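You operate a simulated robot arm through the tools that you are given. There is no shell and no other tool. Be economical: measure what you need, move in short steps, check, and stop when the job is done.

You are at the controls of a simulated robot arm. One attempt, no reset.

TASK
Fit both stop posts, then slide both battens up to them.
Fine: orange post in the orange socket, blue in the blue.
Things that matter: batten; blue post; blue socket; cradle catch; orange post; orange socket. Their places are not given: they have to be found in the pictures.

It is judged by the outcome, as a careful person would: the job done as asked, and still so three seconds after it is handed in. It fails if anything else is knocked over, pushed out of place, dropped, spilled or broken.

THE ROBOT
A 7-joint arm with a two-finger parallel gripper, fixed in place. Base frame: the origin is at the foot of the arm, x ahead of it, y to its left, z up; the work surface is at about z = 0.75. Units: m, degrees, N and s.
With the tool pointing down near the work surface it reaches from about 0.34 to 0.76 m from the base axis. Its first joint turns from -115.0 to 115.0 degrees. Payload 3.91 kg.
The tool frame sits at the grasp point between the pads (the TCP): z along the fingers, y along the line on which they close. The tips reach 0.03 m beyond it. Largest opening 0.11 m; finger width 0.02, thickness 0.01; the body of the gripper, 0.048 by 0.112 m, starts 0.055 m behind the TCP.
Orientation is that of the tool frame in the base frame, as [roll, pitch, yaw] about the fixed x, y, z axes, in that order (R = Rz(yaw) Ry(pitch) Rx(roll)). With the fingers straight down and closing along the base's y, the tool's x points along the base's -x, its y along +y and its z along -z.

THE INTERFACE
- The arm moves only by the tool servo_tool. Its argument "series" is a list of rows, each an object of numbers (a shift or turn left out is 0, a gripper value left out holds the last): "x", "y", "z": the shift along the tool's x, y, z in m; "wx", "wy", "wz": the turn, a rotation vector about the tool's x, y, z in rad; "hand": the finger opening in m, from 0 to 0.11. In form: [{"x": .., "y": .., "z": .., "wx": .., "wy": .., "wz": .., "hand": ..}, ...]. A call has 1 to 8 rows; each row shifts and turns the commanded pose from where the row before left it, along the tool's axes as they then stand. Each row takes 0.2 s and may step no farther than 0.05 m and 8.6 degrees from the row before; otherwise, or with a gripper value out of range, the whole call is refused. Where a pose cannot be reached the arm comes as near as it can. A force on the tool above 40 N (or 10 N above the force at the start of the call, whichever is more), or a blocked arm, ends the call early, and 0.2 s more pass. Each finger travels about 0.108 m/s and halts on what it meets, pressing with about 36 N; the grip force reading is that of the motor and also rises with nothing between the fingers. The clock runs only during rows and for 0.2 s after the last one: add rows that do not move to give the fingers time. It gives the time, the measured TCP pose, the force on the tool (base axes), the opening and the grip force at its end, in the units of the frame above (readings bear some noise), with the torque about the TCP (base axes, N m) and any sound that the robot's microphone picked up, and new pictures: "pictures" is both (left out), scene, wrist or none.
- Cameras (640 x 400 px; columns grow to the right, rows downward): "scene" is fixed at [0.2203, -0.5023, 1.5017]; the picture's right is [0.93, -0.37, 0.00], its down [-0.28, -0.72, -0.64] and it looks along [0.23, 0.59, -0.77] (base axes); focal length 358 px, centre (320, 200). "wrist" rides on the gripper at [0.072, 0.017, -0.103] in the tool frame; the picture's right is [-0.23, 0.97, 0.00], its down [-0.76, -0.18, -0.62] and it looks along [-0.61, -0.14, 0.78] (tool axes); focal length 222 px, centre (320, 200).
- lift_body(by): slides the trunk up (or, below 0, down) by that many m; the arm rides with it, the base frame stays. It gives what a move gives, with no picture.
- measure_at(camera, pixels): for up to 12 pixels [column, row] of the newest picture of that camera ("zoom" is the newest enlarged one), the place [x, y, z] in the base frame of the surface seen there, good to about 0.002 m. No time passes.
- enlarge(camera, box): a new picture of the part [left, top, right, bottom] of that camera's present view, enlarged. No time passes.
- close_job(): hands the job in; it is judged then, once.

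Keep the steps short. Do not move on a guess: measure, check each grasp and each placing, and mend mistakes. In all there are 80 turns and 200 pictures (those below and enlarged ones count). Leave the gripper open and the arm clear of the work at the hand-in unless told otherwise, and finish with a single line.

The tools are called after ">>>" by a JSON object that holds its "fn" and its "kwargs". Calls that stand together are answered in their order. servo_tool: Moves the arm, as the interface text tells. Its arguments: {"type":"object","properties":{"series":{"type":"array","items":{"type":"object","properties":{"x":{"type":"number"},"y":{"type":"number"},"z":{"type":"number"},"wx":{"type":"number"},"wy":{"type":"number"},"wz":{"type":"number"},"hand":{"type":"number"}}}},"pictures":{"type":"string","enum":["both","scene","wrist","none"]}},"required":["series"]} The other tools are called the same way: lift_body (by) slides the trunk up or down; measure_at (camera, pixels) gives the place of the surface under pixels of a picture; enlarge (camera, box) takes an enlarged picture of a part of a camera's view; close_job () hands the job in.

At the start:

```text
clock: 0.0
position: [0.629, 0.1775, 1.0039]
tool_rot: [179.9, 0.2, 180.0]
wrist_force: [0.4, -0.4, 0.0]
ft_torque: [-0.01, 0.0, 0.02]
grip_width: 0.1101
grasp_force: 0.1
trunk travel left (down, up): [-0.675, 0.315]
```

scene: 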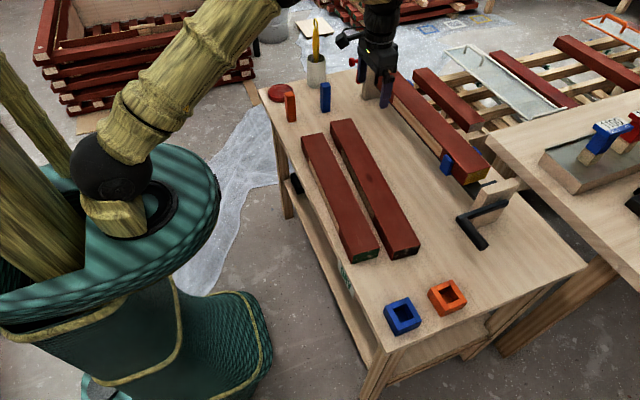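
wrist: 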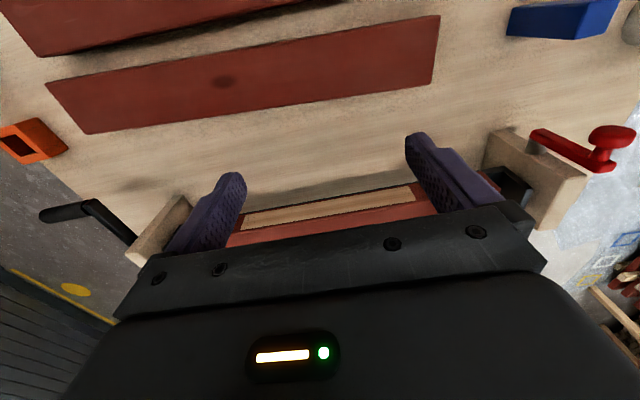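

I see two red battens on the table, blue and orange sockets near the front edge, an orange and a blue post at the far end, and a cradle with a third piece under the gripper. I'll enlarge these before measuring.

>>> {"fn": "enlarge", "kwargs": {"camera": "scene", "box": [250, 60, 410, 160]}}

>>> {"fn": "enlarge", "kwargs": {"camera": "scene", "box": [340, 220, 500, 345]}}

>>> {"fn": "enlarge", "kwargs": {"camera": "scene", "box": [380, 80, 540, 260]}}

>>> {"fn": "measure_at", "kwargs": {"camera": "scene", "pixels": [[290, 94], [291, 108], [325, 84], [326, 100], [402, 316], [447, 297], [312, 137], [362, 250], [343, 123], [403, 245], [460, 160], [280, 91]]}}

```text
4.00 times, centred on (330, 110) of scene
```

zoom: 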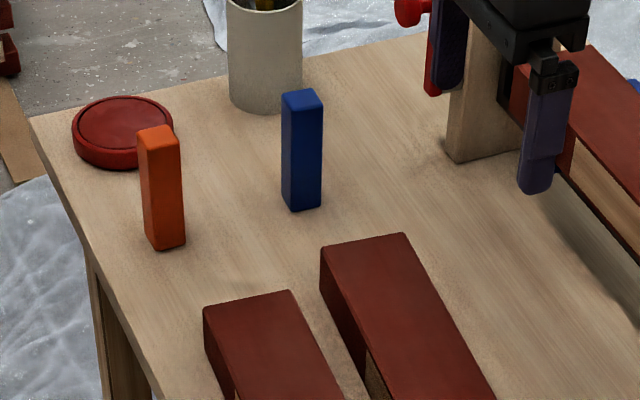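

```text
3.20 times, centred on (420, 282) of scene
```

zoom: 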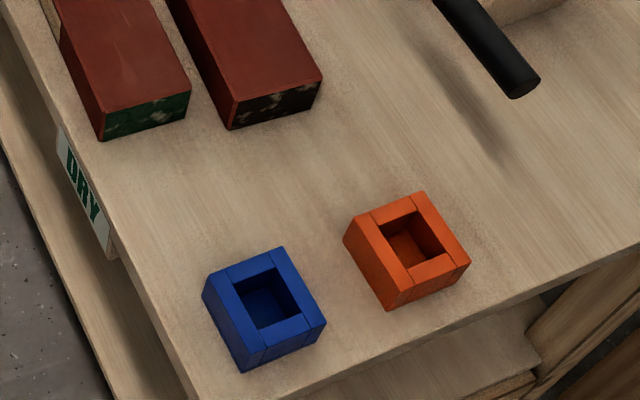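

```text
2.22 times, centred on (460, 170) of scene
```

zoom: 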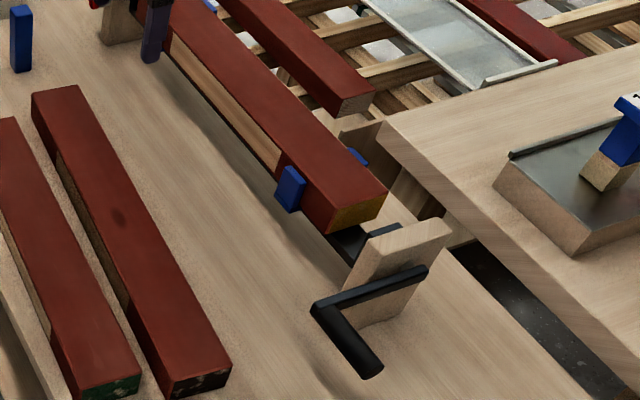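

```text
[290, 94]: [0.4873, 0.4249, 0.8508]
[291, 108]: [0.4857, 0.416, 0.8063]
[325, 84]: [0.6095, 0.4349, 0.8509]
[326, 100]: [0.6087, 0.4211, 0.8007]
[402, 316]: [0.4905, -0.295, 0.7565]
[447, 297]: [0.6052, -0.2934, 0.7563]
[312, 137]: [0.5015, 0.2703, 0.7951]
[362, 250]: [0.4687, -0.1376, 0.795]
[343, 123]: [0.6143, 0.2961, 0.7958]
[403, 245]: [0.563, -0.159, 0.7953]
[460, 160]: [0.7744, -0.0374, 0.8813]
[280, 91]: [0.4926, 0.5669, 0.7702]
```

The two loose battens are the ones lying on the table. I'll measure the corners of the sockets, battens and posts in zoomed pictures.

>>> {"fn": "enlarge", "kwargs": {"camera": "scene", "box": [376, 270, 476, 340]}}

>>> {"fn": "measure_at", "kwargs": {"camera": "scene", "pixels": [[302, 138], [321, 133], [355, 262], [378, 250], [331, 123], [352, 120], [394, 257], [420, 245], [360, 250], [375, 300], [400, 280]]}}

```text
5.71 times, centred on (426, 305) of scene
```

zoom: 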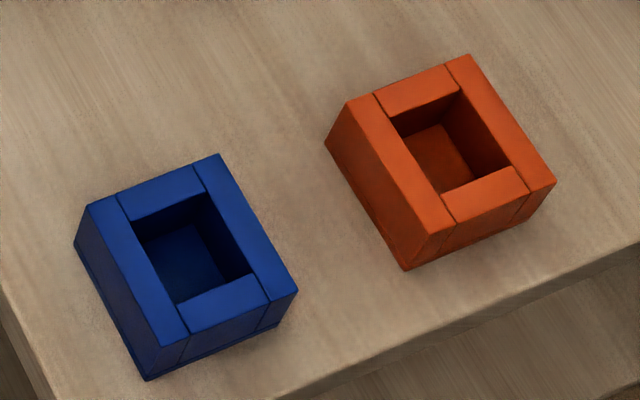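

```text
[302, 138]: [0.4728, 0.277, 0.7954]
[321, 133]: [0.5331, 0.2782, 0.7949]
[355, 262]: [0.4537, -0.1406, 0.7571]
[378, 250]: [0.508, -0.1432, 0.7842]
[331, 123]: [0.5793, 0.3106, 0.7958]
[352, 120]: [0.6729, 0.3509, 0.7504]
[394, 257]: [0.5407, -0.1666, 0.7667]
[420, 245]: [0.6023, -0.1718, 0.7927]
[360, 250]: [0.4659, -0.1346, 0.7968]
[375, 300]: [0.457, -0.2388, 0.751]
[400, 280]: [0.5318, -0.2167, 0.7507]
```

>>> {"fn": "measure_at", "kwargs": {"camera": "zoom", "pixels": [[90, 207], [217, 158], [295, 290], [160, 345], [130, 218], [246, 272], [190, 195], [350, 102], [468, 58], [552, 182], [430, 232], [182, 245]]}}

>>> {"fn": "enlarge", "kwargs": {"camera": "scene", "box": [335, 225, 435, 288]}}

```text
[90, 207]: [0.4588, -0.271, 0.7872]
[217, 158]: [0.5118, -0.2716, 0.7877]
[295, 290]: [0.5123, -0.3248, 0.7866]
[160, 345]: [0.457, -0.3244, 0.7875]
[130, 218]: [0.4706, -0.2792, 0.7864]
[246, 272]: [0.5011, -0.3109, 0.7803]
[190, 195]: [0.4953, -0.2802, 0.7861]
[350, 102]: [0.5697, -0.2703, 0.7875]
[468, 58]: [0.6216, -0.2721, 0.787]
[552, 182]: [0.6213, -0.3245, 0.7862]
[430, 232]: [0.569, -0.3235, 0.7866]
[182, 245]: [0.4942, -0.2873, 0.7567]
```

```text
6.35 times, centred on (385, 256) of scene
```

zoom: 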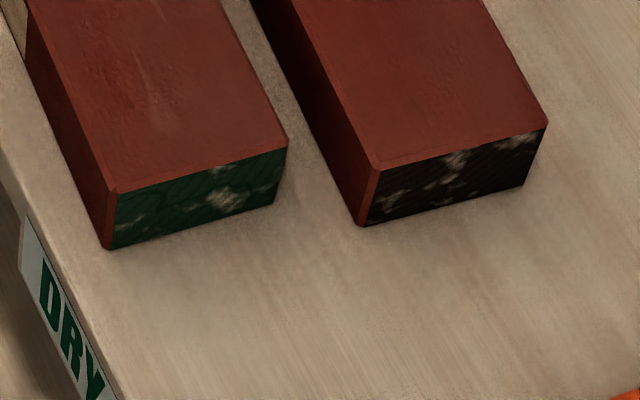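

Sockets are 54 mm square with centres at about (0.485, -0.298) and (0.5955, -0.298). The table has a "DRY" label and the batten ends are marked, so I'll look for other labels that might matter.

>>> {"fn": "enlarge", "kwargs": {"camera": "scene", "box": [540, 90, 640, 220]}}

>>> {"fn": "enlarge", "kwargs": {"camera": "scene", "box": [290, 110, 430, 275]}}

>>> {"fn": "enlarge", "kwargs": {"camera": "wrist", "box": [0, 0, 640, 400]}}

>>> {"fn": "enlarge", "kwargs": {"camera": "scene", "box": [325, 40, 425, 120]}}

```text
3.08 times, centred on (590, 155) of scene
```

zoom: 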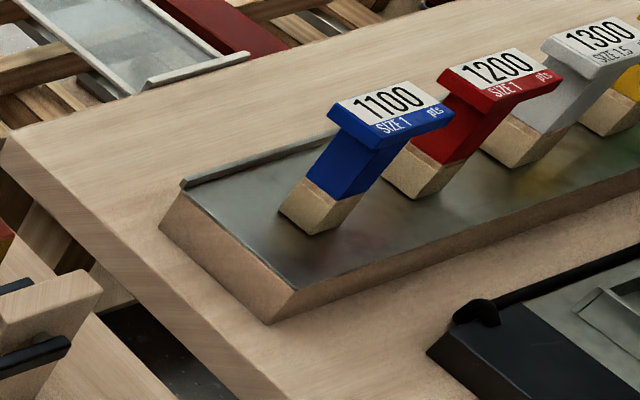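

```text
2.42 times, centred on (360, 192) of scene
```

zoom: 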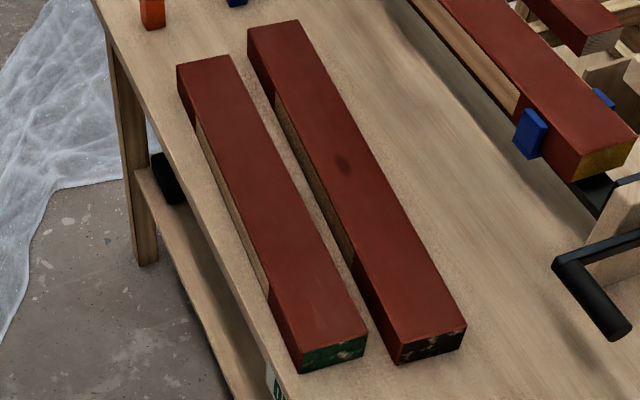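

```text
1.00 times, centred on (320, 200) of wrist (not enlarged: the box is as wide or as high as the picture)
```

zoom: 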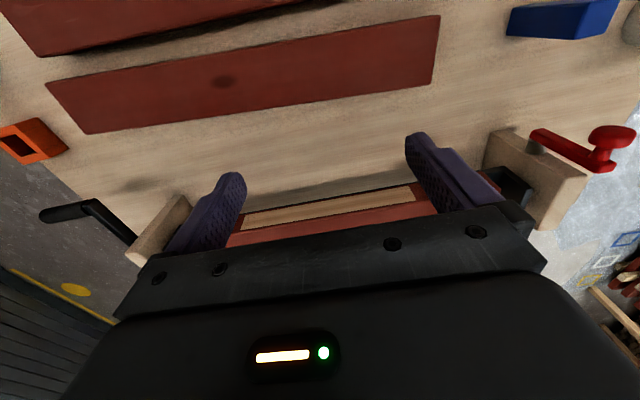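

```text
5.00 times, centred on (375, 80) of scene
```

zoom: 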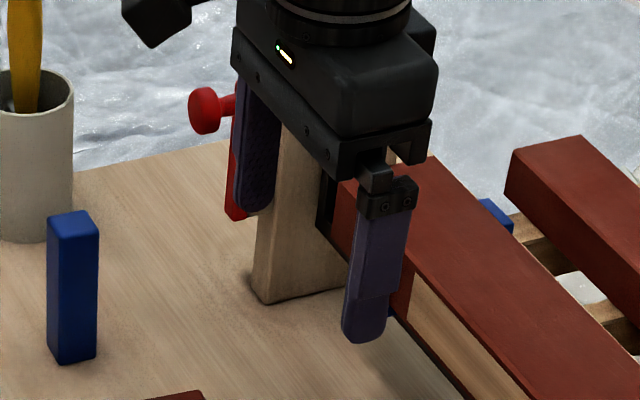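

The cradle with its red catch stays untouched. Next I'll measure the tops and feet of the posts for centre, size and yaw.

>>> {"fn": "enlarge", "kwargs": {"camera": "scene", "box": [276, 76, 340, 126]}}

```text
8.00 times, centred on (308, 101) of scene
```

zoom: 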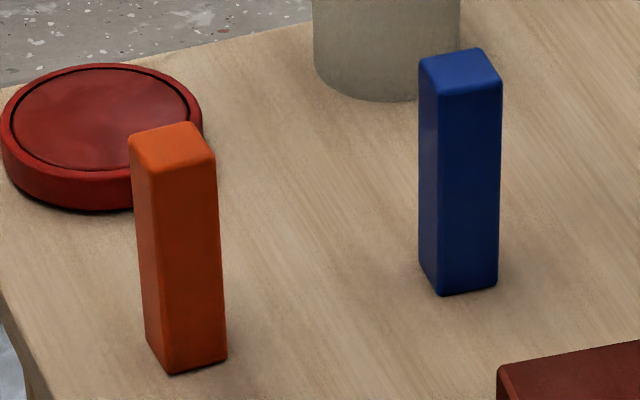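

>>> {"fn": "measure_at", "kwargs": {"camera": "zoom", "pixels": [[135, 142], [188, 126], [211, 152], [153, 168], [424, 66], [478, 51], [498, 80], [440, 92], [170, 370], [224, 357], [440, 290], [495, 283]]}}

```text
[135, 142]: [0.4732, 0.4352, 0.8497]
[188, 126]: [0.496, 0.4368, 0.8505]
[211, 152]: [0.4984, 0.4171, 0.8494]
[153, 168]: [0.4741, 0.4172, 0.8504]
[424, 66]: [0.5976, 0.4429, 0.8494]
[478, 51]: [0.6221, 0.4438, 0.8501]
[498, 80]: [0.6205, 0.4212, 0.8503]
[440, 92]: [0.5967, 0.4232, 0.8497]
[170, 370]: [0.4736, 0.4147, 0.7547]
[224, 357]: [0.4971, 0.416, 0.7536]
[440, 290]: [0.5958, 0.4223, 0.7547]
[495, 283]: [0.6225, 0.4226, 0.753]
```

Posts are about 26 mm square and aligned with the base axes: orange centre (0.486, 0.427), blue centre (0.609, 0.432). I'll rise clear, move away from the cradle in -x, then go over the orange post.

>>> {"fn": "servo_tool", "kwargs": {"series": [{"z": -0.03}, {"x": 0.0475}, {"x": 0.0475}, {"x": 0.048}, {"y": 0.05}, {"y": 0.05}, {"y": 0.05}, {"y": 0.05, "hand": 0.08}], "pictures": "none"}}

>>> {"fn": "servo_tool", "kwargs": {"series": [{"y": 0.0495}, {"z": 0.05}, {"z": 0.05}, {}]}}

```text
clock: 1.8
position: [0.4853, 0.3826, 1.0329]
tool_rot: [-179.9, 0.1, -180.0]
wrist_force: [-0.4, 0.3, -0.6]
ft_torque: [0.01, 0.01, 0.01]
grip_width: 0.08
grasp_force: 0.0
trunk travel left (down, up): [-0.675, 0.315]
```

```text
clock: 2.8
position: [0.4858, 0.4301, 0.9333]
tool_rot: [-180.0, 0.0, -179.9]
wrist_force: [0.2, -0.3, -0.3]
ft_torque: [0.0, 0.0, 0.02]
grip_width: 0.0802
grasp_force: 0.0
trunk travel left (down, up): [-0.675, 0.315]
```

scene: 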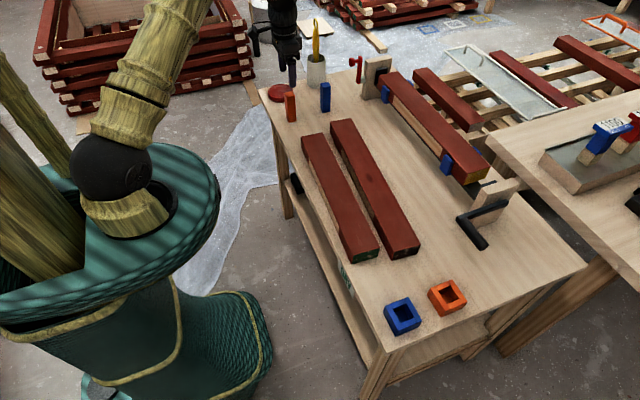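
wrist: 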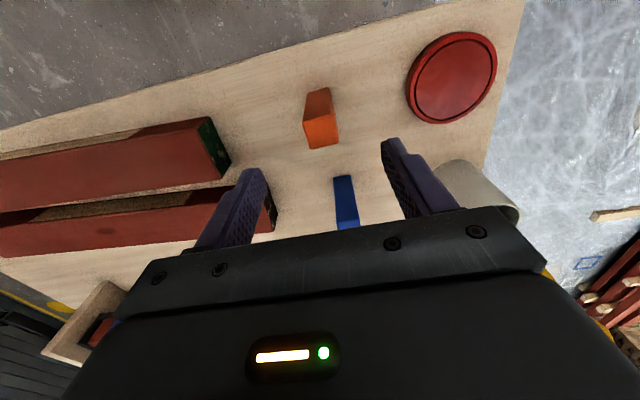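

The orange post lies under the TCP as expected (wrist top at about (321, 130)). Its measured centre is y 0.427, so I'll shift -3 mm in y, descend to z 0.825, then close.

>>> {"fn": "measure_at", "kwargs": {"camera": "wrist", "pixels": [[306, 124], [333, 120], [336, 142], [310, 146], [321, 133]]}}

>>> {"fn": "servo_tool", "kwargs": {"series": [{"y": -0.003, "z": 0.03}, {"z": 0.04}, {"z": 0.038}, {}], "pictures": "wrist"}}

```text
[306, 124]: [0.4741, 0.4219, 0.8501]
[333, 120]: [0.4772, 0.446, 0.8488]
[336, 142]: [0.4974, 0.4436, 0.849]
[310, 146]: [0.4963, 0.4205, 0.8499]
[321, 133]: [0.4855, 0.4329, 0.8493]
```

```text
clock: 3.8
position: [0.484, 0.4244, 0.8263]
tool_rot: [-180.0, 0.2, 179.9]
wrist_force: [-0.2, 0.4, -0.1]
ft_torque: [-0.02, 0.03, -0.06]
grip_width: 0.0801
grasp_force: 0.1
trunk travel left (down, up): [-0.675, 0.315]
```

wrist: 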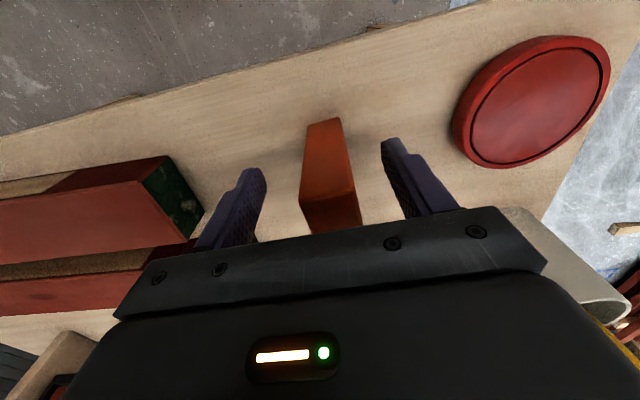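

Post sits about 6 mm toward +y of the finger midpoint, so I'll centre and close on it.

>>> {"fn": "servo_tool", "kwargs": {"series": [{"y": 0.006, "x": -0.0015}, {"hand": 0.05}, {"hand": 0.03}, {"hand": 0.015}, {"hand": 0.01}, {}], "pictures": "wrist"}}

```text
clock: 5.2
position: [0.4854, 0.4307, 0.8265]
tool_rot: [180.0, 0.1, -179.8]
wrist_force: [0.2, 1.3, -0.3]
ft_torque: [0.01, 0.01, 0.01]
grip_width: 0.0273
grasp_force: 36.0
trunk travel left (down, up): [-0.675, 0.315]
```

wrist: 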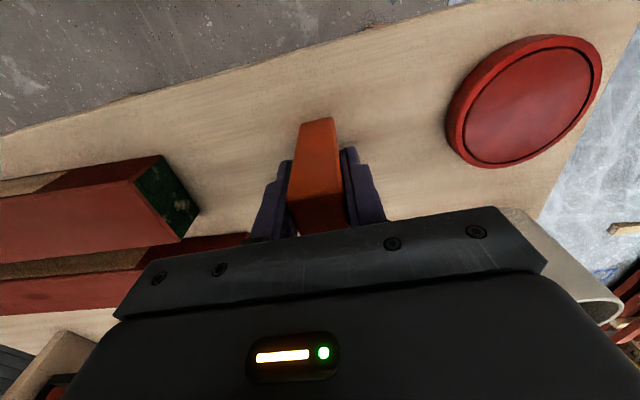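

Gripped (opening 27 mm). I'll lift to z of about 0.95 and carry it toward the orange socket. I'll also measure the crank to keep clear of it.

>>> {"fn": "measure_at", "kwargs": {"camera": "scene", "pixels": [[462, 218], [485, 245], [475, 235], [500, 203], [488, 192]]}}

>>> {"fn": "servo_tool", "kwargs": {"series": [{"z": -0.04}, {"z": -0.04}, {"z": -0.045}, {"y": -0.05}, {"y": -0.05}, {"y": -0.05}, {"y": -0.05}, {"y": -0.05}], "pictures": "none"}}

>>> {"fn": "servo_tool", "kwargs": {"series": [{"y": -0.05}, {"y": -0.05}, {"y": -0.05}, {"y": -0.05, "x": -0.02}, {"y": -0.05, "x": -0.03}, {"y": -0.05, "x": -0.03}, {"y": -0.05, "x": -0.03}, {}]}}

```text
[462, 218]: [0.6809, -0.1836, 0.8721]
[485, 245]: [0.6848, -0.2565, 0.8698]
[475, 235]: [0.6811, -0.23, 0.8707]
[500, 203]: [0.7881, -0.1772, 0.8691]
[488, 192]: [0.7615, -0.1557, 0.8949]
```

```text
clock: 7.0
position: [0.4848, 0.1795, 0.9477]
tool_rot: [-180.0, 0.1, 180.0]
wrist_force: [-0.7, -0.2, -0.6]
ft_torque: [0.01, 0.01, -0.01]
grip_width: 0.0276
grasp_force: 36.0
trunk travel left (down, up): [-0.675, 0.315]
```

```text
refused: row 4 steps farther than a row can; nothing moved
```

Refused for step size only. The crank handle is at x of about 0.68, which is clear of my x 0.62 limit. Sending smaller rows.

>>> {"fn": "servo_tool", "kwargs": {"series": [{"y": -0.048}, {"y": -0.048}, {"y": -0.048}, {"y": -0.048}, {"y": -0.048}, {"y": -0.048}, {"y": -0.045}, {"y": -0.045}], "pictures": "none"}}

>>> {"fn": "servo_tool", "kwargs": {"series": [{"y": -0.0495}, {"x": -0.04, "y": -0.0255}, {"x": -0.04, "y": -0.0245}, {"x": -0.03}, {}]}}

```text
clock: 8.8
position: [0.4868, -0.1986, 0.9494]
tool_rot: [-179.9, 0.1, -179.9]
wrist_force: [0.6, -0.2, -0.9]
ft_torque: [-0.01, 0.01, -0.01]
grip_width: 0.0275
grasp_force: 35.9
trunk travel left (down, up): [-0.675, 0.315]
```

```text
clock: 10.0
position: [0.5939, -0.2966, 0.9514]
tool_rot: [-179.9, 0.0, 180.0]
wrist_force: [-0.2, 1.1, -0.9]
ft_torque: [-0.01, 0.04, 0.0]
grip_width: 0.0275
grasp_force: 35.8
trunk travel left (down, up): [-0.675, 0.315]
```

scene: 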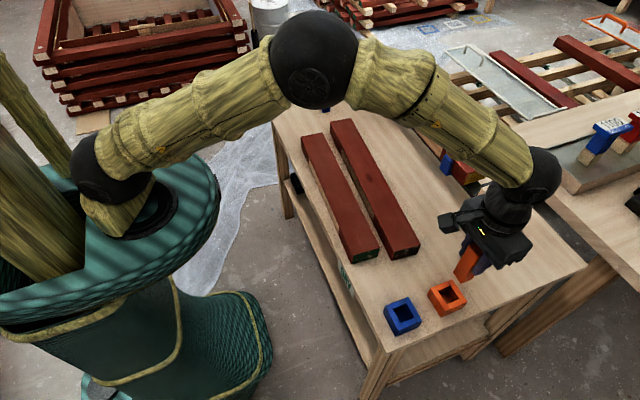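
wrist: 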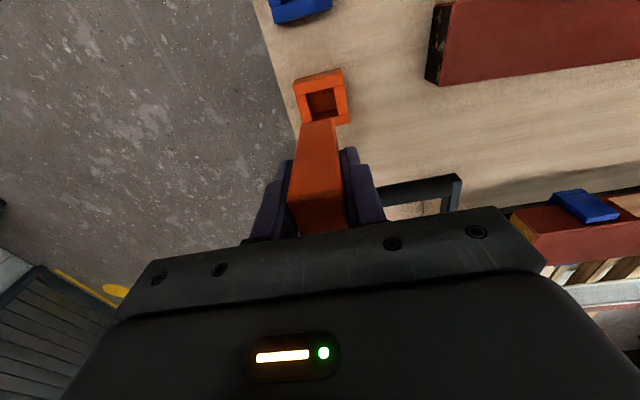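

Now over the orange socket. I'll zoom in the wrist view to measure the hole's edges and the post's lower edge.

>>> {"fn": "enlarge", "kwargs": {"camera": "wrist", "box": [270, 50, 370, 150]}}

>>> {"fn": "enlarge", "kwargs": {"camera": "scene", "box": [415, 240, 495, 320]}}

```text
4.00 times, centred on (320, 100) of wrist
```

zoom: 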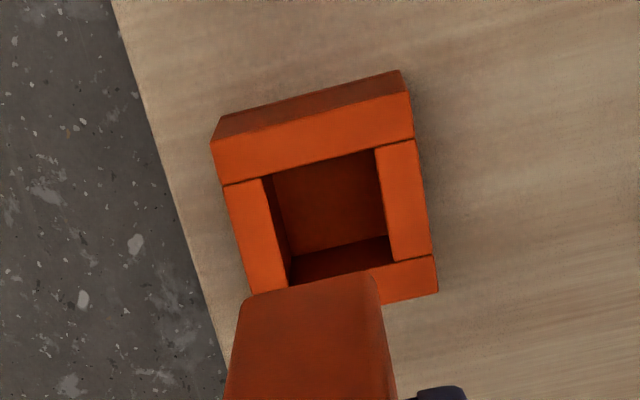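

```text
5.00 times, centred on (455, 280) of scene
```

zoom: 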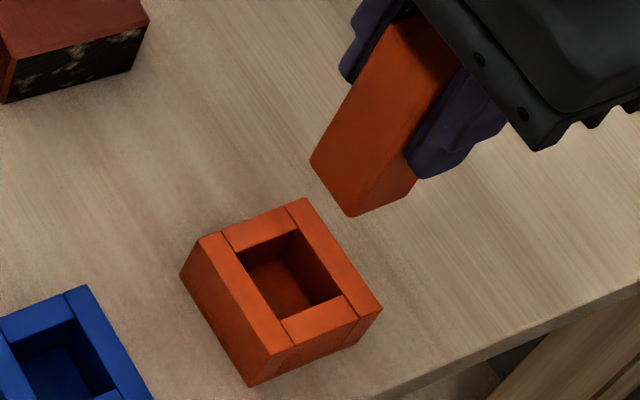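

>>> {"fn": "measure_at", "kwargs": {"camera": "zoom", "pixels": [[236, 253], [301, 228], [349, 295], [280, 322], [201, 240], [302, 201], [379, 308], [272, 352], [313, 163], [351, 213], [414, 188]]}}

>>> {"fn": "measure_at", "kwargs": {"camera": "wrist", "pixels": [[294, 86], [342, 74], [348.5, 122], [306, 96], [334, 86.5], [338, 116.5], [302, 126], [332.5, 120], [318, 124]]}}

```text
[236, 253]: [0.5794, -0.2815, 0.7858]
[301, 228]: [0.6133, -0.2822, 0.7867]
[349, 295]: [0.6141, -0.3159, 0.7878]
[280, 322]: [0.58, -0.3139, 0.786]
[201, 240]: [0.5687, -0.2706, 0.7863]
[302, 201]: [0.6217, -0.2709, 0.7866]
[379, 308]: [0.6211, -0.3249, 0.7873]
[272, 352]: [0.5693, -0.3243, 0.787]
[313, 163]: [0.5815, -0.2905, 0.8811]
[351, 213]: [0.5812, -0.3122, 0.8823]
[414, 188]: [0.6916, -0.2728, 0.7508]
```

```text
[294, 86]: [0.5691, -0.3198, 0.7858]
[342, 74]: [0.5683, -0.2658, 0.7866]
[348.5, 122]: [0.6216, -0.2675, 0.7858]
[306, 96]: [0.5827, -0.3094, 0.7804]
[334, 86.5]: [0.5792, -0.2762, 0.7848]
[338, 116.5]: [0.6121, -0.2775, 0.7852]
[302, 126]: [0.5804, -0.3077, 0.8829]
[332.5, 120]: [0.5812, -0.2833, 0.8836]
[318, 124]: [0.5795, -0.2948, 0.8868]
```

Relative to the socket the post is about 3 mm too far in -y and 1.5 mm in -x. The hole is about 34 mm against a 26 mm post. I'll correct and lower until the foot is near the socket rim.

>>> {"fn": "servo_tool", "kwargs": {"series": [{"y": 0.003, "x": -0.0015}, {"z": 0.035}, {"z": 0.035}, {"z": 0.01}, {}]}}

>>> {"fn": "enlarge", "kwargs": {"camera": "scene", "box": [415, 240, 495, 320]}}

>>> {"fn": "enlarge", "kwargs": {"camera": "wrist", "box": [240, 70, 400, 170]}}

```text
clock: 11.2
position: [0.5974, -0.2947, 0.8709]
tool_rot: [180.0, 0.1, -180.0]
wrist_force: [-0.3, 0.5, -0.1]
ft_torque: [0.02, -0.04, 0.03]
grip_width: 0.027
grasp_force: 35.7
trunk travel left (down, up): [-0.675, 0.315]
```

scene: 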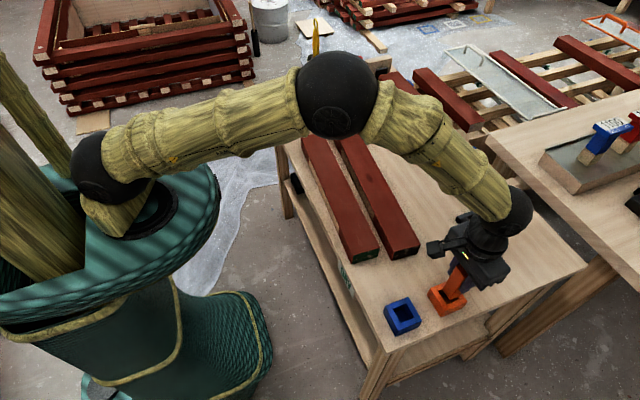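
wrist: 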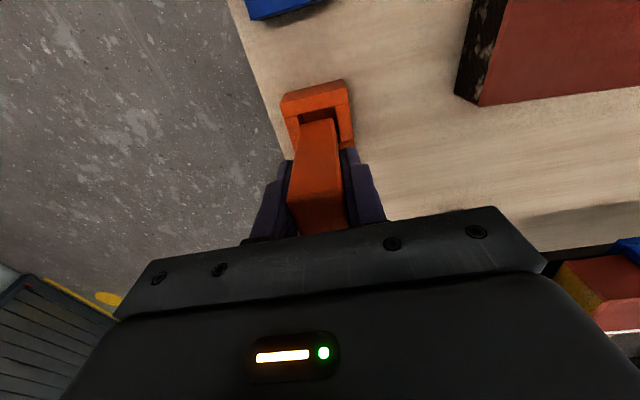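

```text
5.00 times, centred on (455, 280) of scene
```

zoom: 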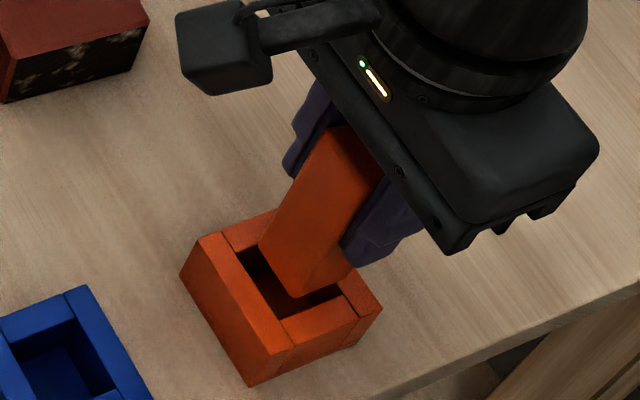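

```text
4.00 times, centred on (320, 120) of wrist
```

zoom: 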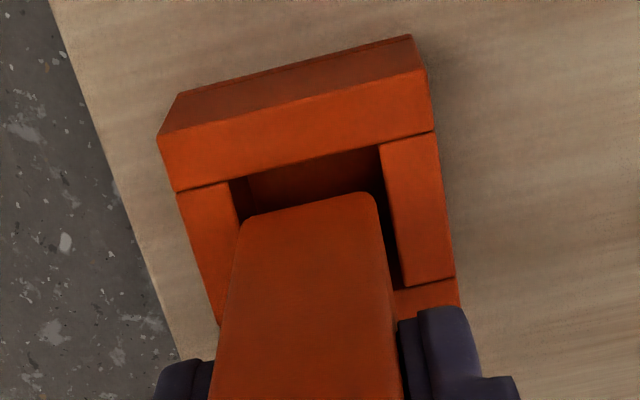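

>>> {"fn": "measure_at", "kwargs": {"camera": "zoom", "pixels": [[226, 184], [382, 146], [402, 286], [250, 224], [368, 198], [178, 190], [436, 132], [456, 278]]}}

```text
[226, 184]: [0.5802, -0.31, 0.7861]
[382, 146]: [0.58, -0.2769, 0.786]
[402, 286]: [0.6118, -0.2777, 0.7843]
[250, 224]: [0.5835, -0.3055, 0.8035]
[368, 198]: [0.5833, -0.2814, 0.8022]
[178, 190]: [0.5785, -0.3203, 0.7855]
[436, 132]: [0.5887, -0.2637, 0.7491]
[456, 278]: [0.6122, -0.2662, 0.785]
```

Post is centred over the hole (y -0.2934 vs -0.2935, x 0.5965 vs 0.596). I'll lower it in small steps to the socket floor.

>>> {"fn": "servo_tool", "kwargs": {"series": [{"z": 0.012}, {"z": 0.012}, {"z": 0.009}, {"z": 0.004}, {}], "pictures": "both"}}

>>> {"fn": "enlarge", "kwargs": {"camera": "scene", "box": [415, 240, 495, 320]}}

```text
clock: 12.4
position: [0.5971, -0.2958, 0.8345]
tool_rot: [179.9, 0.0, 180.0]
wrist_force: [-7.6, -0.1, 1.4]
ft_torque: [-0.01, 0.44, 0.03]
grip_width: 0.0276
grasp_force: 36.2
trunk travel left (down, up): [-0.675, 0.315]
```

scene: 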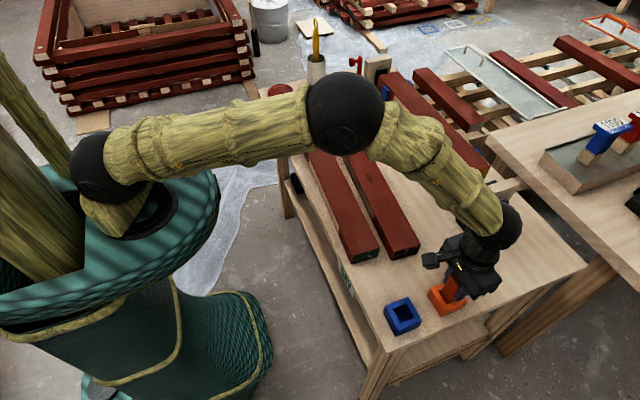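
wrist: 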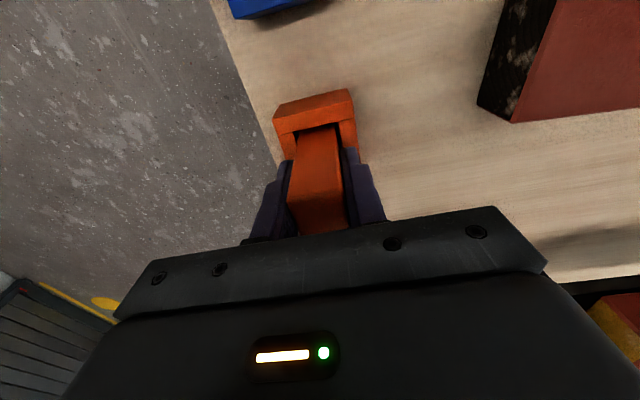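

```text
5.00 times, centred on (455, 280) of scene
```

zoom: 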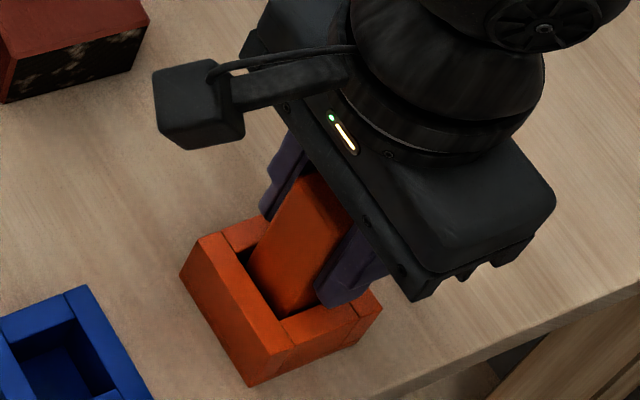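

The post is in the hole but presses the +x wall (-7.6 N). I'll relieve it by 2 mm in -x, then lower the last few mm.

>>> {"fn": "servo_tool", "kwargs": {"series": [{"x": 0.002}, {"z": 0.001}, {"z": 0.0015}, {}], "pictures": "none"}}

```text
clock: 13.4
position: [0.5966, -0.2945, 0.8328]
tool_rot: [-179.9, 0.1, -180.0]
wrist_force: [1.4, 0.7, 5.1]
ft_torque: [0.09, -0.1, -0.01]
grip_width: 0.0273
grasp_force: 35.6
trunk travel left (down, up): [-0.675, 0.315]
```

An upward 5 N means the post rests on the socket floor. I'll open gently, wait, and rise.

>>> {"fn": "servo_tool", "kwargs": {"series": [{"hand": 0.035}, {"hand": 0.05}, {"hand": 0.065}, {}, {"z": -0.03}, {"z": -0.04}, {"z": -0.04}, {}]}}

>>> {"fn": "enlarge", "kwargs": {"camera": "wrist", "box": [240, 50, 400, 150]}}

```text
clock: 15.2
position: [0.5975, -0.2946, 0.9415]
tool_rot: [180.0, 0.0, 180.0]
wrist_force: [-0.3, -0.4, -0.3]
ft_torque: [-0.03, 0.03, 0.02]
grip_width: 0.0649
grasp_force: 0.1
trunk travel left (down, up): [-0.675, 0.315]
```

scene: 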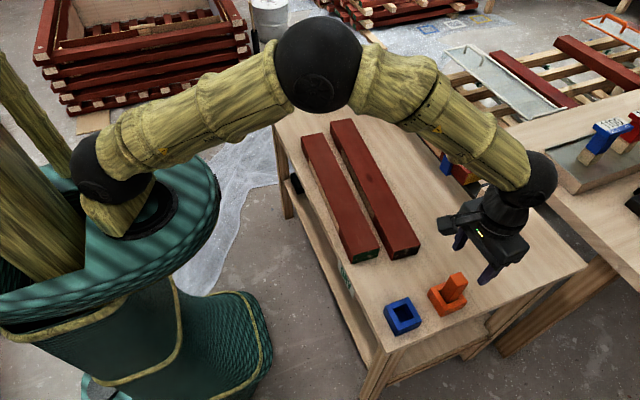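
wrist: 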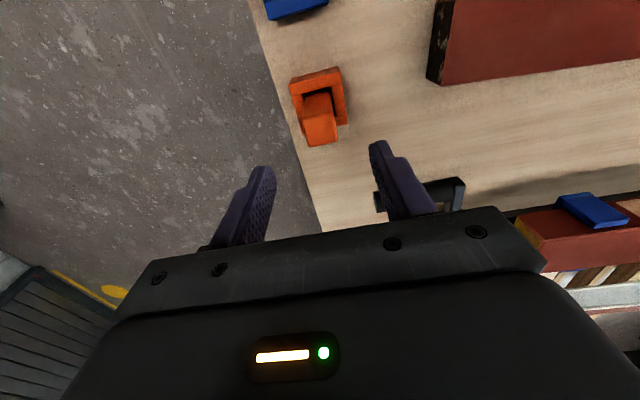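

```text
4.00 times, centred on (320, 100) of wrist
```

zoom: 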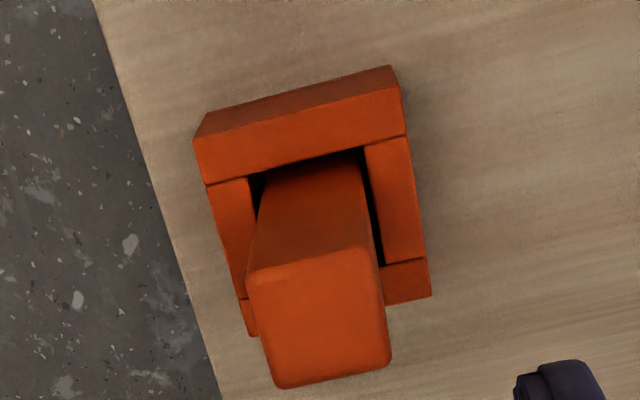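

The orange post is standing in its socket. Before heading to the blue post I'll measure the obstacles near it: mug, brush, red catch, cradle end. I also check the orange post's top.

>>> {"fn": "measure_at", "kwargs": {"camera": "scene", "pixels": [[457, 276], [447, 281], [462, 287]]}}

>>> {"fn": "servo_tool", "kwargs": {"series": [{"z": -0.04}, {"x": 0.048}, {"x": 0.048}, {"y": 0.049}, {"y": 0.049}, {"y": 0.049}, {"y": 0.049}, {"y": 0.049}], "pictures": "scene"}}

>>> {"fn": "enlarge", "kwargs": {"camera": "scene", "box": [300, 10, 400, 110]}}

```text
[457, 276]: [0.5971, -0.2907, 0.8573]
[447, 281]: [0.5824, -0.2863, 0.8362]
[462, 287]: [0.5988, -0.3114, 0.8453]
```

```text
clock: 17.0
position: [0.5001, -0.0497, 0.9798]
tool_rot: [-179.9, 0.2, 180.0]
wrist_force: [-0.1, 0.0, 0.1]
ft_torque: [0.0, 0.03, 0.01]
grip_width: 0.065
grasp_force: 0.2
trunk travel left (down, up): [-0.675, 0.315]
```

scene: 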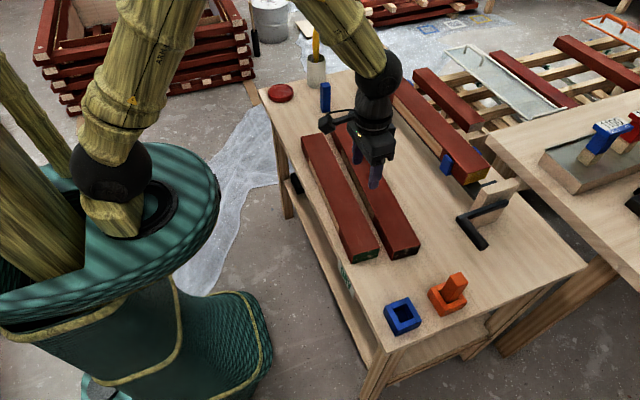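

```text
4.00 times, centred on (350, 60) of scene
```

zoom: 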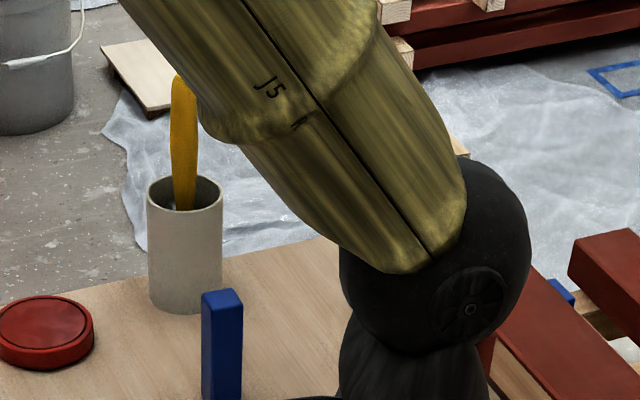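

>>> {"fn": "measure_at", "kwargs": {"camera": "zoom", "pixels": [[150, 190], [185, 212], [220, 205], [180, 90], [185, 305], [182, 195]]}}

>>> {"fn": "servo_tool", "kwargs": {"series": [{"y": 0.049}, {"y": 0.049}, {"y": 0.049}, {"y": 0.049}, {"y": 0.049}, {"y": 0.049}, {"y": 0.049}], "pictures": "both"}}

```text
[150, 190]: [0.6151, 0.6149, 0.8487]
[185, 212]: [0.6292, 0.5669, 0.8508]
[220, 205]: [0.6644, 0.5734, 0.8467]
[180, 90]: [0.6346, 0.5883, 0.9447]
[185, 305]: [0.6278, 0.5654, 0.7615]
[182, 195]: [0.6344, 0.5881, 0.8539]
```

```text
clock: 18.6
position: [0.4998, 0.295, 0.9795]
tool_rot: [179.9, -0.1, 180.0]
wrist_force: [0.4, 1.0, 0.3]
ft_torque: [0.02, -0.01, 0.01]
grip_width: 0.0649
grasp_force: 0.1
trunk travel left (down, up): [-0.675, 0.315]
```

scene: 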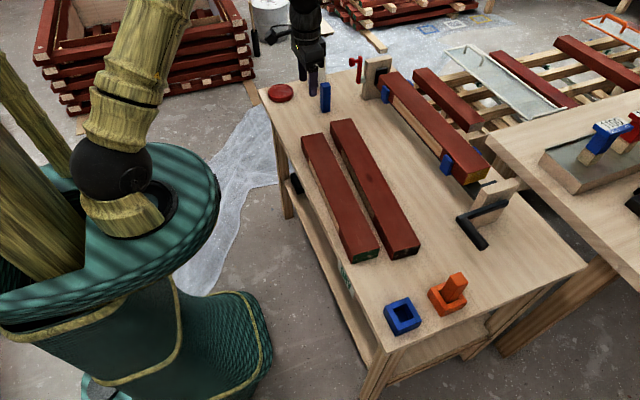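
wrist: 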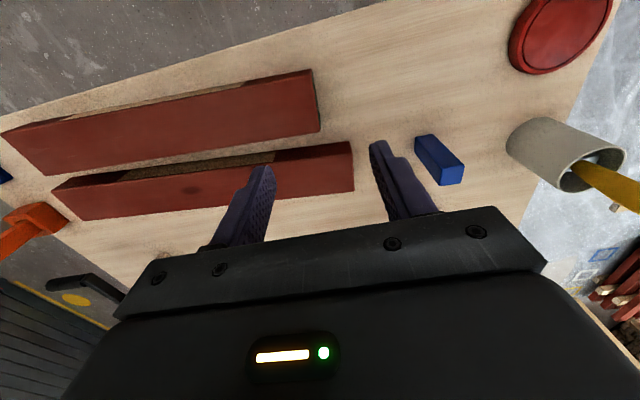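

Mug edge is at y of about 0.567 and brush at about (0.635, 0.588). The gripper body reaches only y 0.49, so it clears. I'll move over the blue post at (0.609, 0.436) and lower part way.

>>> {"fn": "servo_tool", "kwargs": {"series": [{"y": 0.047}, {"y": 0.047}, {"y": 0.047}, {"x": -0.04}, {"x": -0.035}, {"x": -0.034}, {"z": 0.04}, {}], "pictures": "wrist"}}

>>> {"fn": "enlarge", "kwargs": {"camera": "wrist", "box": [240, 80, 400, 180]}}

```text
clock: 20.4
position: [0.605, 0.4323, 0.9401]
tool_rot: [-179.9, 0.1, -180.0]
wrist_force: [0.3, -0.8, 0.4]
ft_torque: [0.03, -0.02, -0.01]
grip_width: 0.0651
grasp_force: 0.0
out of reach, approached as far as the arm can: row 6
trunk travel left (down, up): [-0.675, 0.315]
```

wrist: 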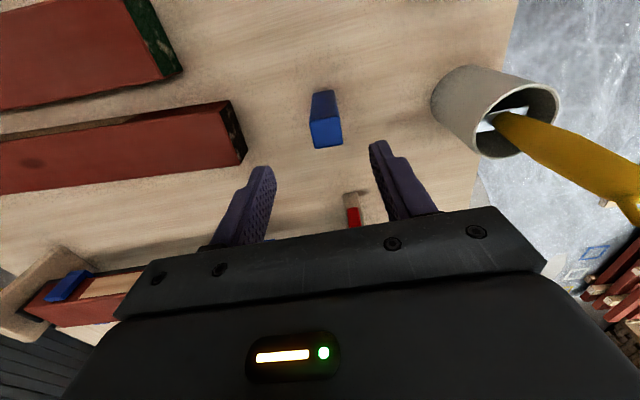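

```text
4.00 times, centred on (320, 130) of wrist
```

zoom: 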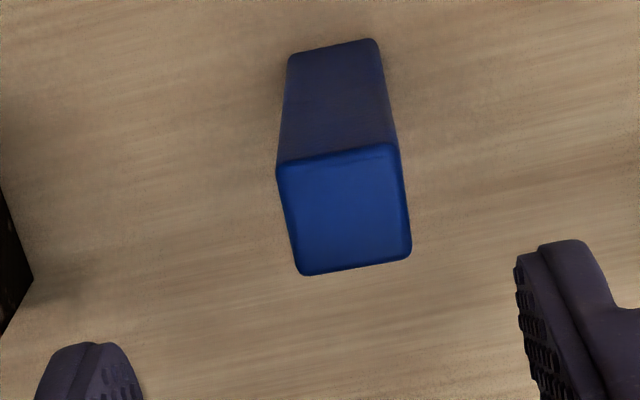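

>>> {"fn": "measure_at", "kwargs": {"camera": "zoom", "pixels": [[282, 172], [394, 150], [405, 255], [303, 270], [345, 212]]}}

```text
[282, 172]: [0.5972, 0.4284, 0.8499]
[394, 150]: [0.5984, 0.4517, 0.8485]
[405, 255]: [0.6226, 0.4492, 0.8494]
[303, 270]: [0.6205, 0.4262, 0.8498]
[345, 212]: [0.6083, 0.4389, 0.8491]
```

The arm is 4 mm short at this height. The post at about (0.6095, 0.437) still falls between the fingers (gap y 0.400–0.465). I'll descend at this spot and then trim x/y.

>>> {"fn": "servo_tool", "kwargs": {"series": [{"z": 0.03}, {"z": 0.03}, {"z": 0.03}, {"z": 0.024}, {}], "pictures": "wrist"}}

```text
clock: 21.6
position: [0.6066, 0.432, 0.8261]
tool_rot: [180.0, 0.1, -180.0]
wrist_force: [0.6, 0.4, -0.4]
ft_torque: [0.02, 0.05, -0.02]
grip_width: 0.065
grasp_force: 0.1
trunk travel left (down, up): [-0.675, 0.315]
```

wrist: 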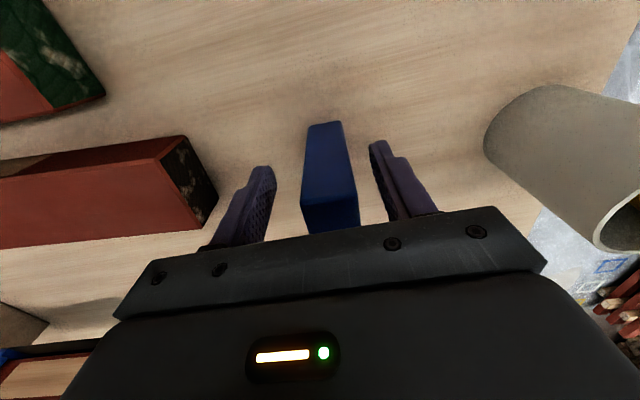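

Post is about 4–5 mm toward +y. I'll trim +4.5 mm y and +2 mm x, then close.

>>> {"fn": "servo_tool", "kwargs": {"series": [{"y": 0.0045, "x": -0.002}, {"hand": 0.045}, {"hand": 0.03}, {"hand": 0.015}, {"hand": 0.01}, {}], "pictures": "wrist"}}

```text
clock: 23.0
position: [0.6087, 0.4371, 0.8263]
tool_rot: [-179.9, 0.2, 179.9]
wrist_force: [0.6, 0.3, 0.5]
ft_torque: [0.04, -0.04, 0.0]
grip_width: 0.0274
grasp_force: 35.7
trunk travel left (down, up): [-0.675, 0.315]
```

wrist: 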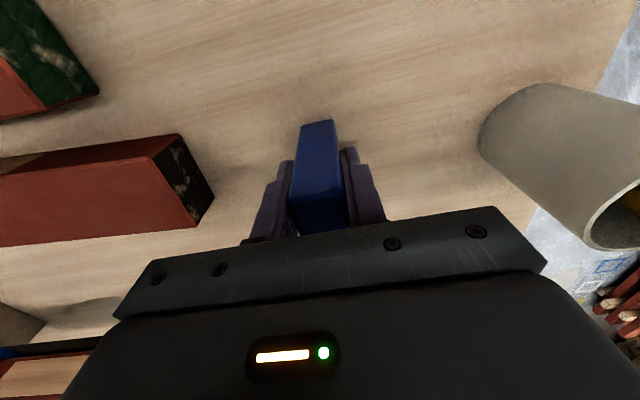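

Gripped (27 mm). I'll lift, retract in -x, and carry toward the blue socket; target by analogy with orange is (0.486, -0.2945).

>>> {"fn": "servo_tool", "kwargs": {"series": [{"z": -0.03}, {"z": -0.03, "x": 0.03}, {"z": -0.03, "x": 0.035}, {"z": -0.03, "x": 0.038}, {"x": 0.02, "y": -0.045}, {"y": -0.049}, {"y": -0.049}, {"y": -0.049}], "pictures": "none"}}

>>> {"fn": "servo_tool", "kwargs": {"series": [{"y": -0.049}, {"y": -0.049}, {"y": -0.049}, {"y": -0.049}, {"y": -0.049}, {"y": -0.049}, {"y": -0.049}, {"y": -0.049}], "pictures": "none"}}

```text
clock: 24.8
position: [0.4861, 0.2442, 0.9478]
tool_rot: [-179.9, 0.0, 180.0]
wrist_force: [-0.2, 0.5, -1.6]
ft_torque: [-0.02, 0.02, 0.0]
grip_width: 0.0274
grasp_force: 36.0
trunk travel left (down, up): [-0.675, 0.315]
```

```text
clock: 26.6
position: [0.484, -0.1516, 0.9504]
tool_rot: [-180.0, 0.1, -180.0]
wrist_force: [-0.7, 0.5, 0.1]
ft_torque: [0.01, -0.02, 0.0]
grip_width: 0.0274
grasp_force: 36.1
trunk travel left (down, up): [-0.675, 0.315]
```

I'm at (0.484, -0.152); next I move to above the blue socket and down to just above its rim.

>>> {"fn": "servo_tool", "kwargs": {"series": [{"y": -0.047}, {"y": -0.047}, {"y": -0.048}, {"z": 0.035}, {"z": 0.035}, {"z": 0.006}, {}], "pictures": "wrist"}}

>>> {"fn": "enlarge", "kwargs": {"camera": "wrist", "box": [240, 70, 400, 170]}}

```text
clock: 28.2
position: [0.4824, -0.2902, 0.8713]
tool_rot: [-180.0, 0.1, -180.0]
wrist_force: [-0.2, -0.3, -1.0]
ft_torque: [-0.02, 0.0, -0.03]
grip_width: 0.0272
grasp_force: 36.1
trunk travel left (down, up): [-0.675, 0.315]
```

wrist: 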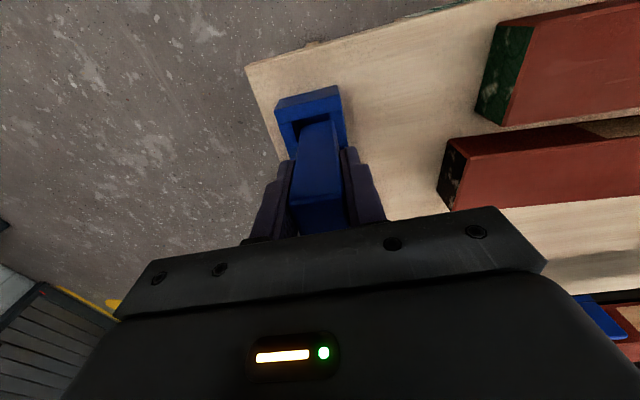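

```text
4.00 times, centred on (320, 120) of wrist
```

zoom: 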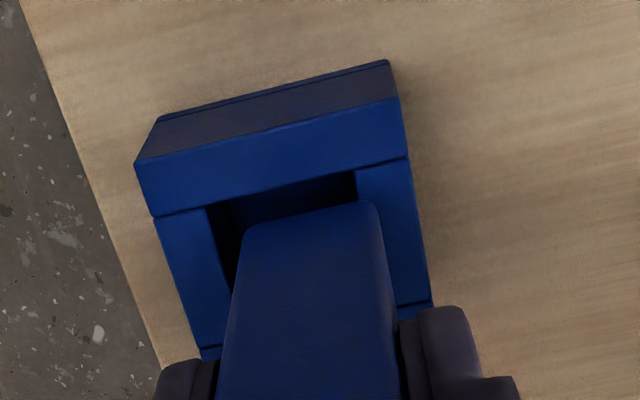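

>>> {"fn": "measure_at", "kwargs": {"camera": "zoom", "pixels": [[203, 207], [359, 171], [250, 230], [370, 208], [143, 175], [404, 110], [428, 296], [165, 245]]}}

```text
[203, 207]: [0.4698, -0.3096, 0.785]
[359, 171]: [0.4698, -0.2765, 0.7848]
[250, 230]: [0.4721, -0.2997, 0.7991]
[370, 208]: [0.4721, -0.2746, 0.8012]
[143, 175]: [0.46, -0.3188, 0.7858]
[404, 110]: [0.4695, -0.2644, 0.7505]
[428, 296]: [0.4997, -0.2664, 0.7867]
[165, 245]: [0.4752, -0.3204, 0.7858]
```

Post needs -6 mm in y; x is good. I'll shift, then lower in steps.

>>> {"fn": "servo_tool", "kwargs": {"series": [{"y": -0.006}, {}, {"z": 0.006}, {"z": 0.012}, {"z": 0.012}, {"z": 0.006}, {}], "pictures": "both"}}

```text
clock: 29.8
position: [0.4848, -0.2951, 0.8348]
tool_rot: [180.0, 0.0, 179.9]
wrist_force: [-2.4, -0.5, -0.5]
ft_torque: [0.0, 0.07, 0.04]
grip_width: 0.0274
grasp_force: 35.7
trunk travel left (down, up): [-0.675, 0.315]
```

scene: 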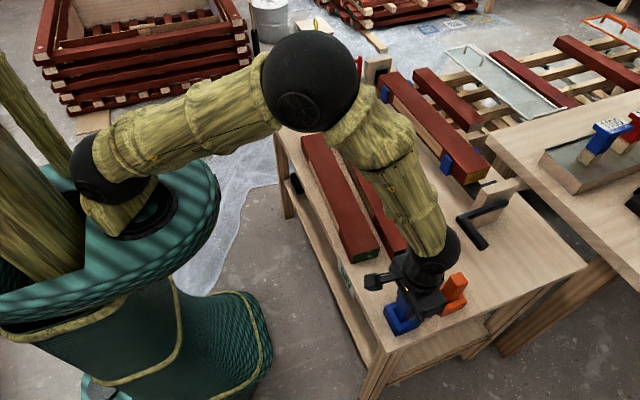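
wrist: 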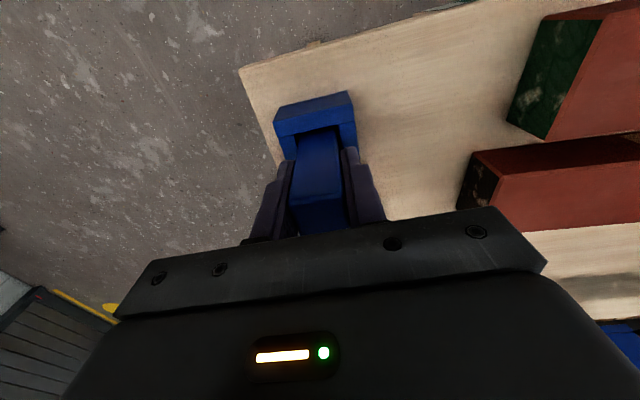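

In the hole with only a light wall touch. I'll relieve 1 mm in -x and lower to the floor.

>>> {"fn": "servo_tool", "kwargs": {"series": [{"x": 0.001}, {"z": 0.001}, {"z": 0.0015}, {}], "pictures": "none"}}

```text
clock: 30.8
position: [0.4846, -0.2953, 0.8326]
tool_rot: [-179.9, 0.0, -180.0]
wrist_force: [-0.1, -0.7, 3.2]
ft_torque: [0.02, 0.0, 0.02]
grip_width: 0.0273
grasp_force: 36.3
trunk travel left (down, up): [-0.675, 0.315]
```

It touches the floor (3 N upward). I'll release and rise, then look at both posts and the battens.

>>> {"fn": "servo_tool", "kwargs": {"series": [{"hand": 0.035}, {"hand": 0.05}, {"hand": 0.065}, {}, {"z": -0.03}, {"z": -0.045}, {"z": -0.045}, {"z": -0.03}], "pictures": "none"}}

>>> {"fn": "servo_tool", "kwargs": {"series": [{"y": 0.049}, {"y": 0.049}, {"y": 0.049}, {"y": 0.049}, {"y": 0.049}, {"y": 0.049, "hand": 0.09}, {"y": 0.03}, {}]}}

>>> {"fn": "enlarge", "kwargs": {"camera": "scene", "box": [370, 220, 498, 330]}}

```text
clock: 32.6
position: [0.4844, -0.2973, 0.9832]
tool_rot: [180.0, 0.1, 180.0]
wrist_force: [-0.3, 0.8, 0.6]
ft_torque: [-0.02, -0.01, -0.01]
grip_width: 0.0653
grasp_force: 0.1
trunk travel left (down, up): [-0.675, 0.315]
```

```text
clock: 34.4
position: [0.4852, 0.0288, 0.9833]
tool_rot: [180.0, 0.1, -179.9]
wrist_force: [-0.4, 0.3, 0.0]
ft_torque: [-0.04, -0.01, 0.02]
grip_width: 0.0899
grasp_force: 0.1
trunk travel left (down, up): [-0.675, 0.315]
```

scene: 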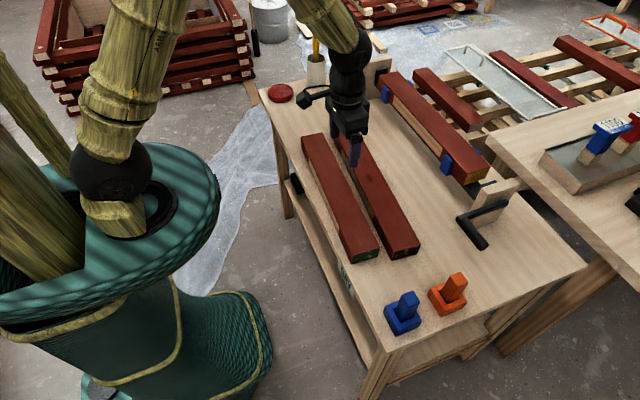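
wrist: 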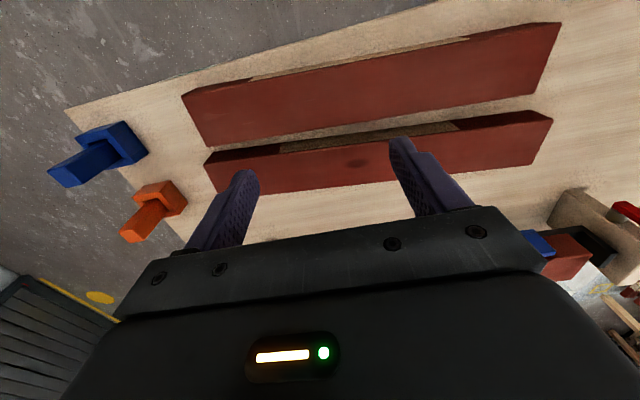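

```text
3.64 times, centred on (434, 275) of scene
```

zoom: 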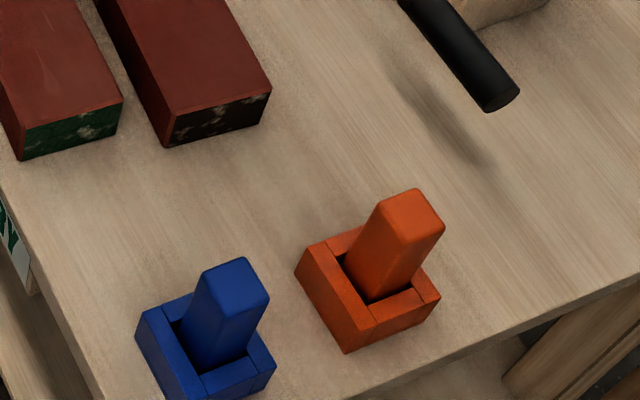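

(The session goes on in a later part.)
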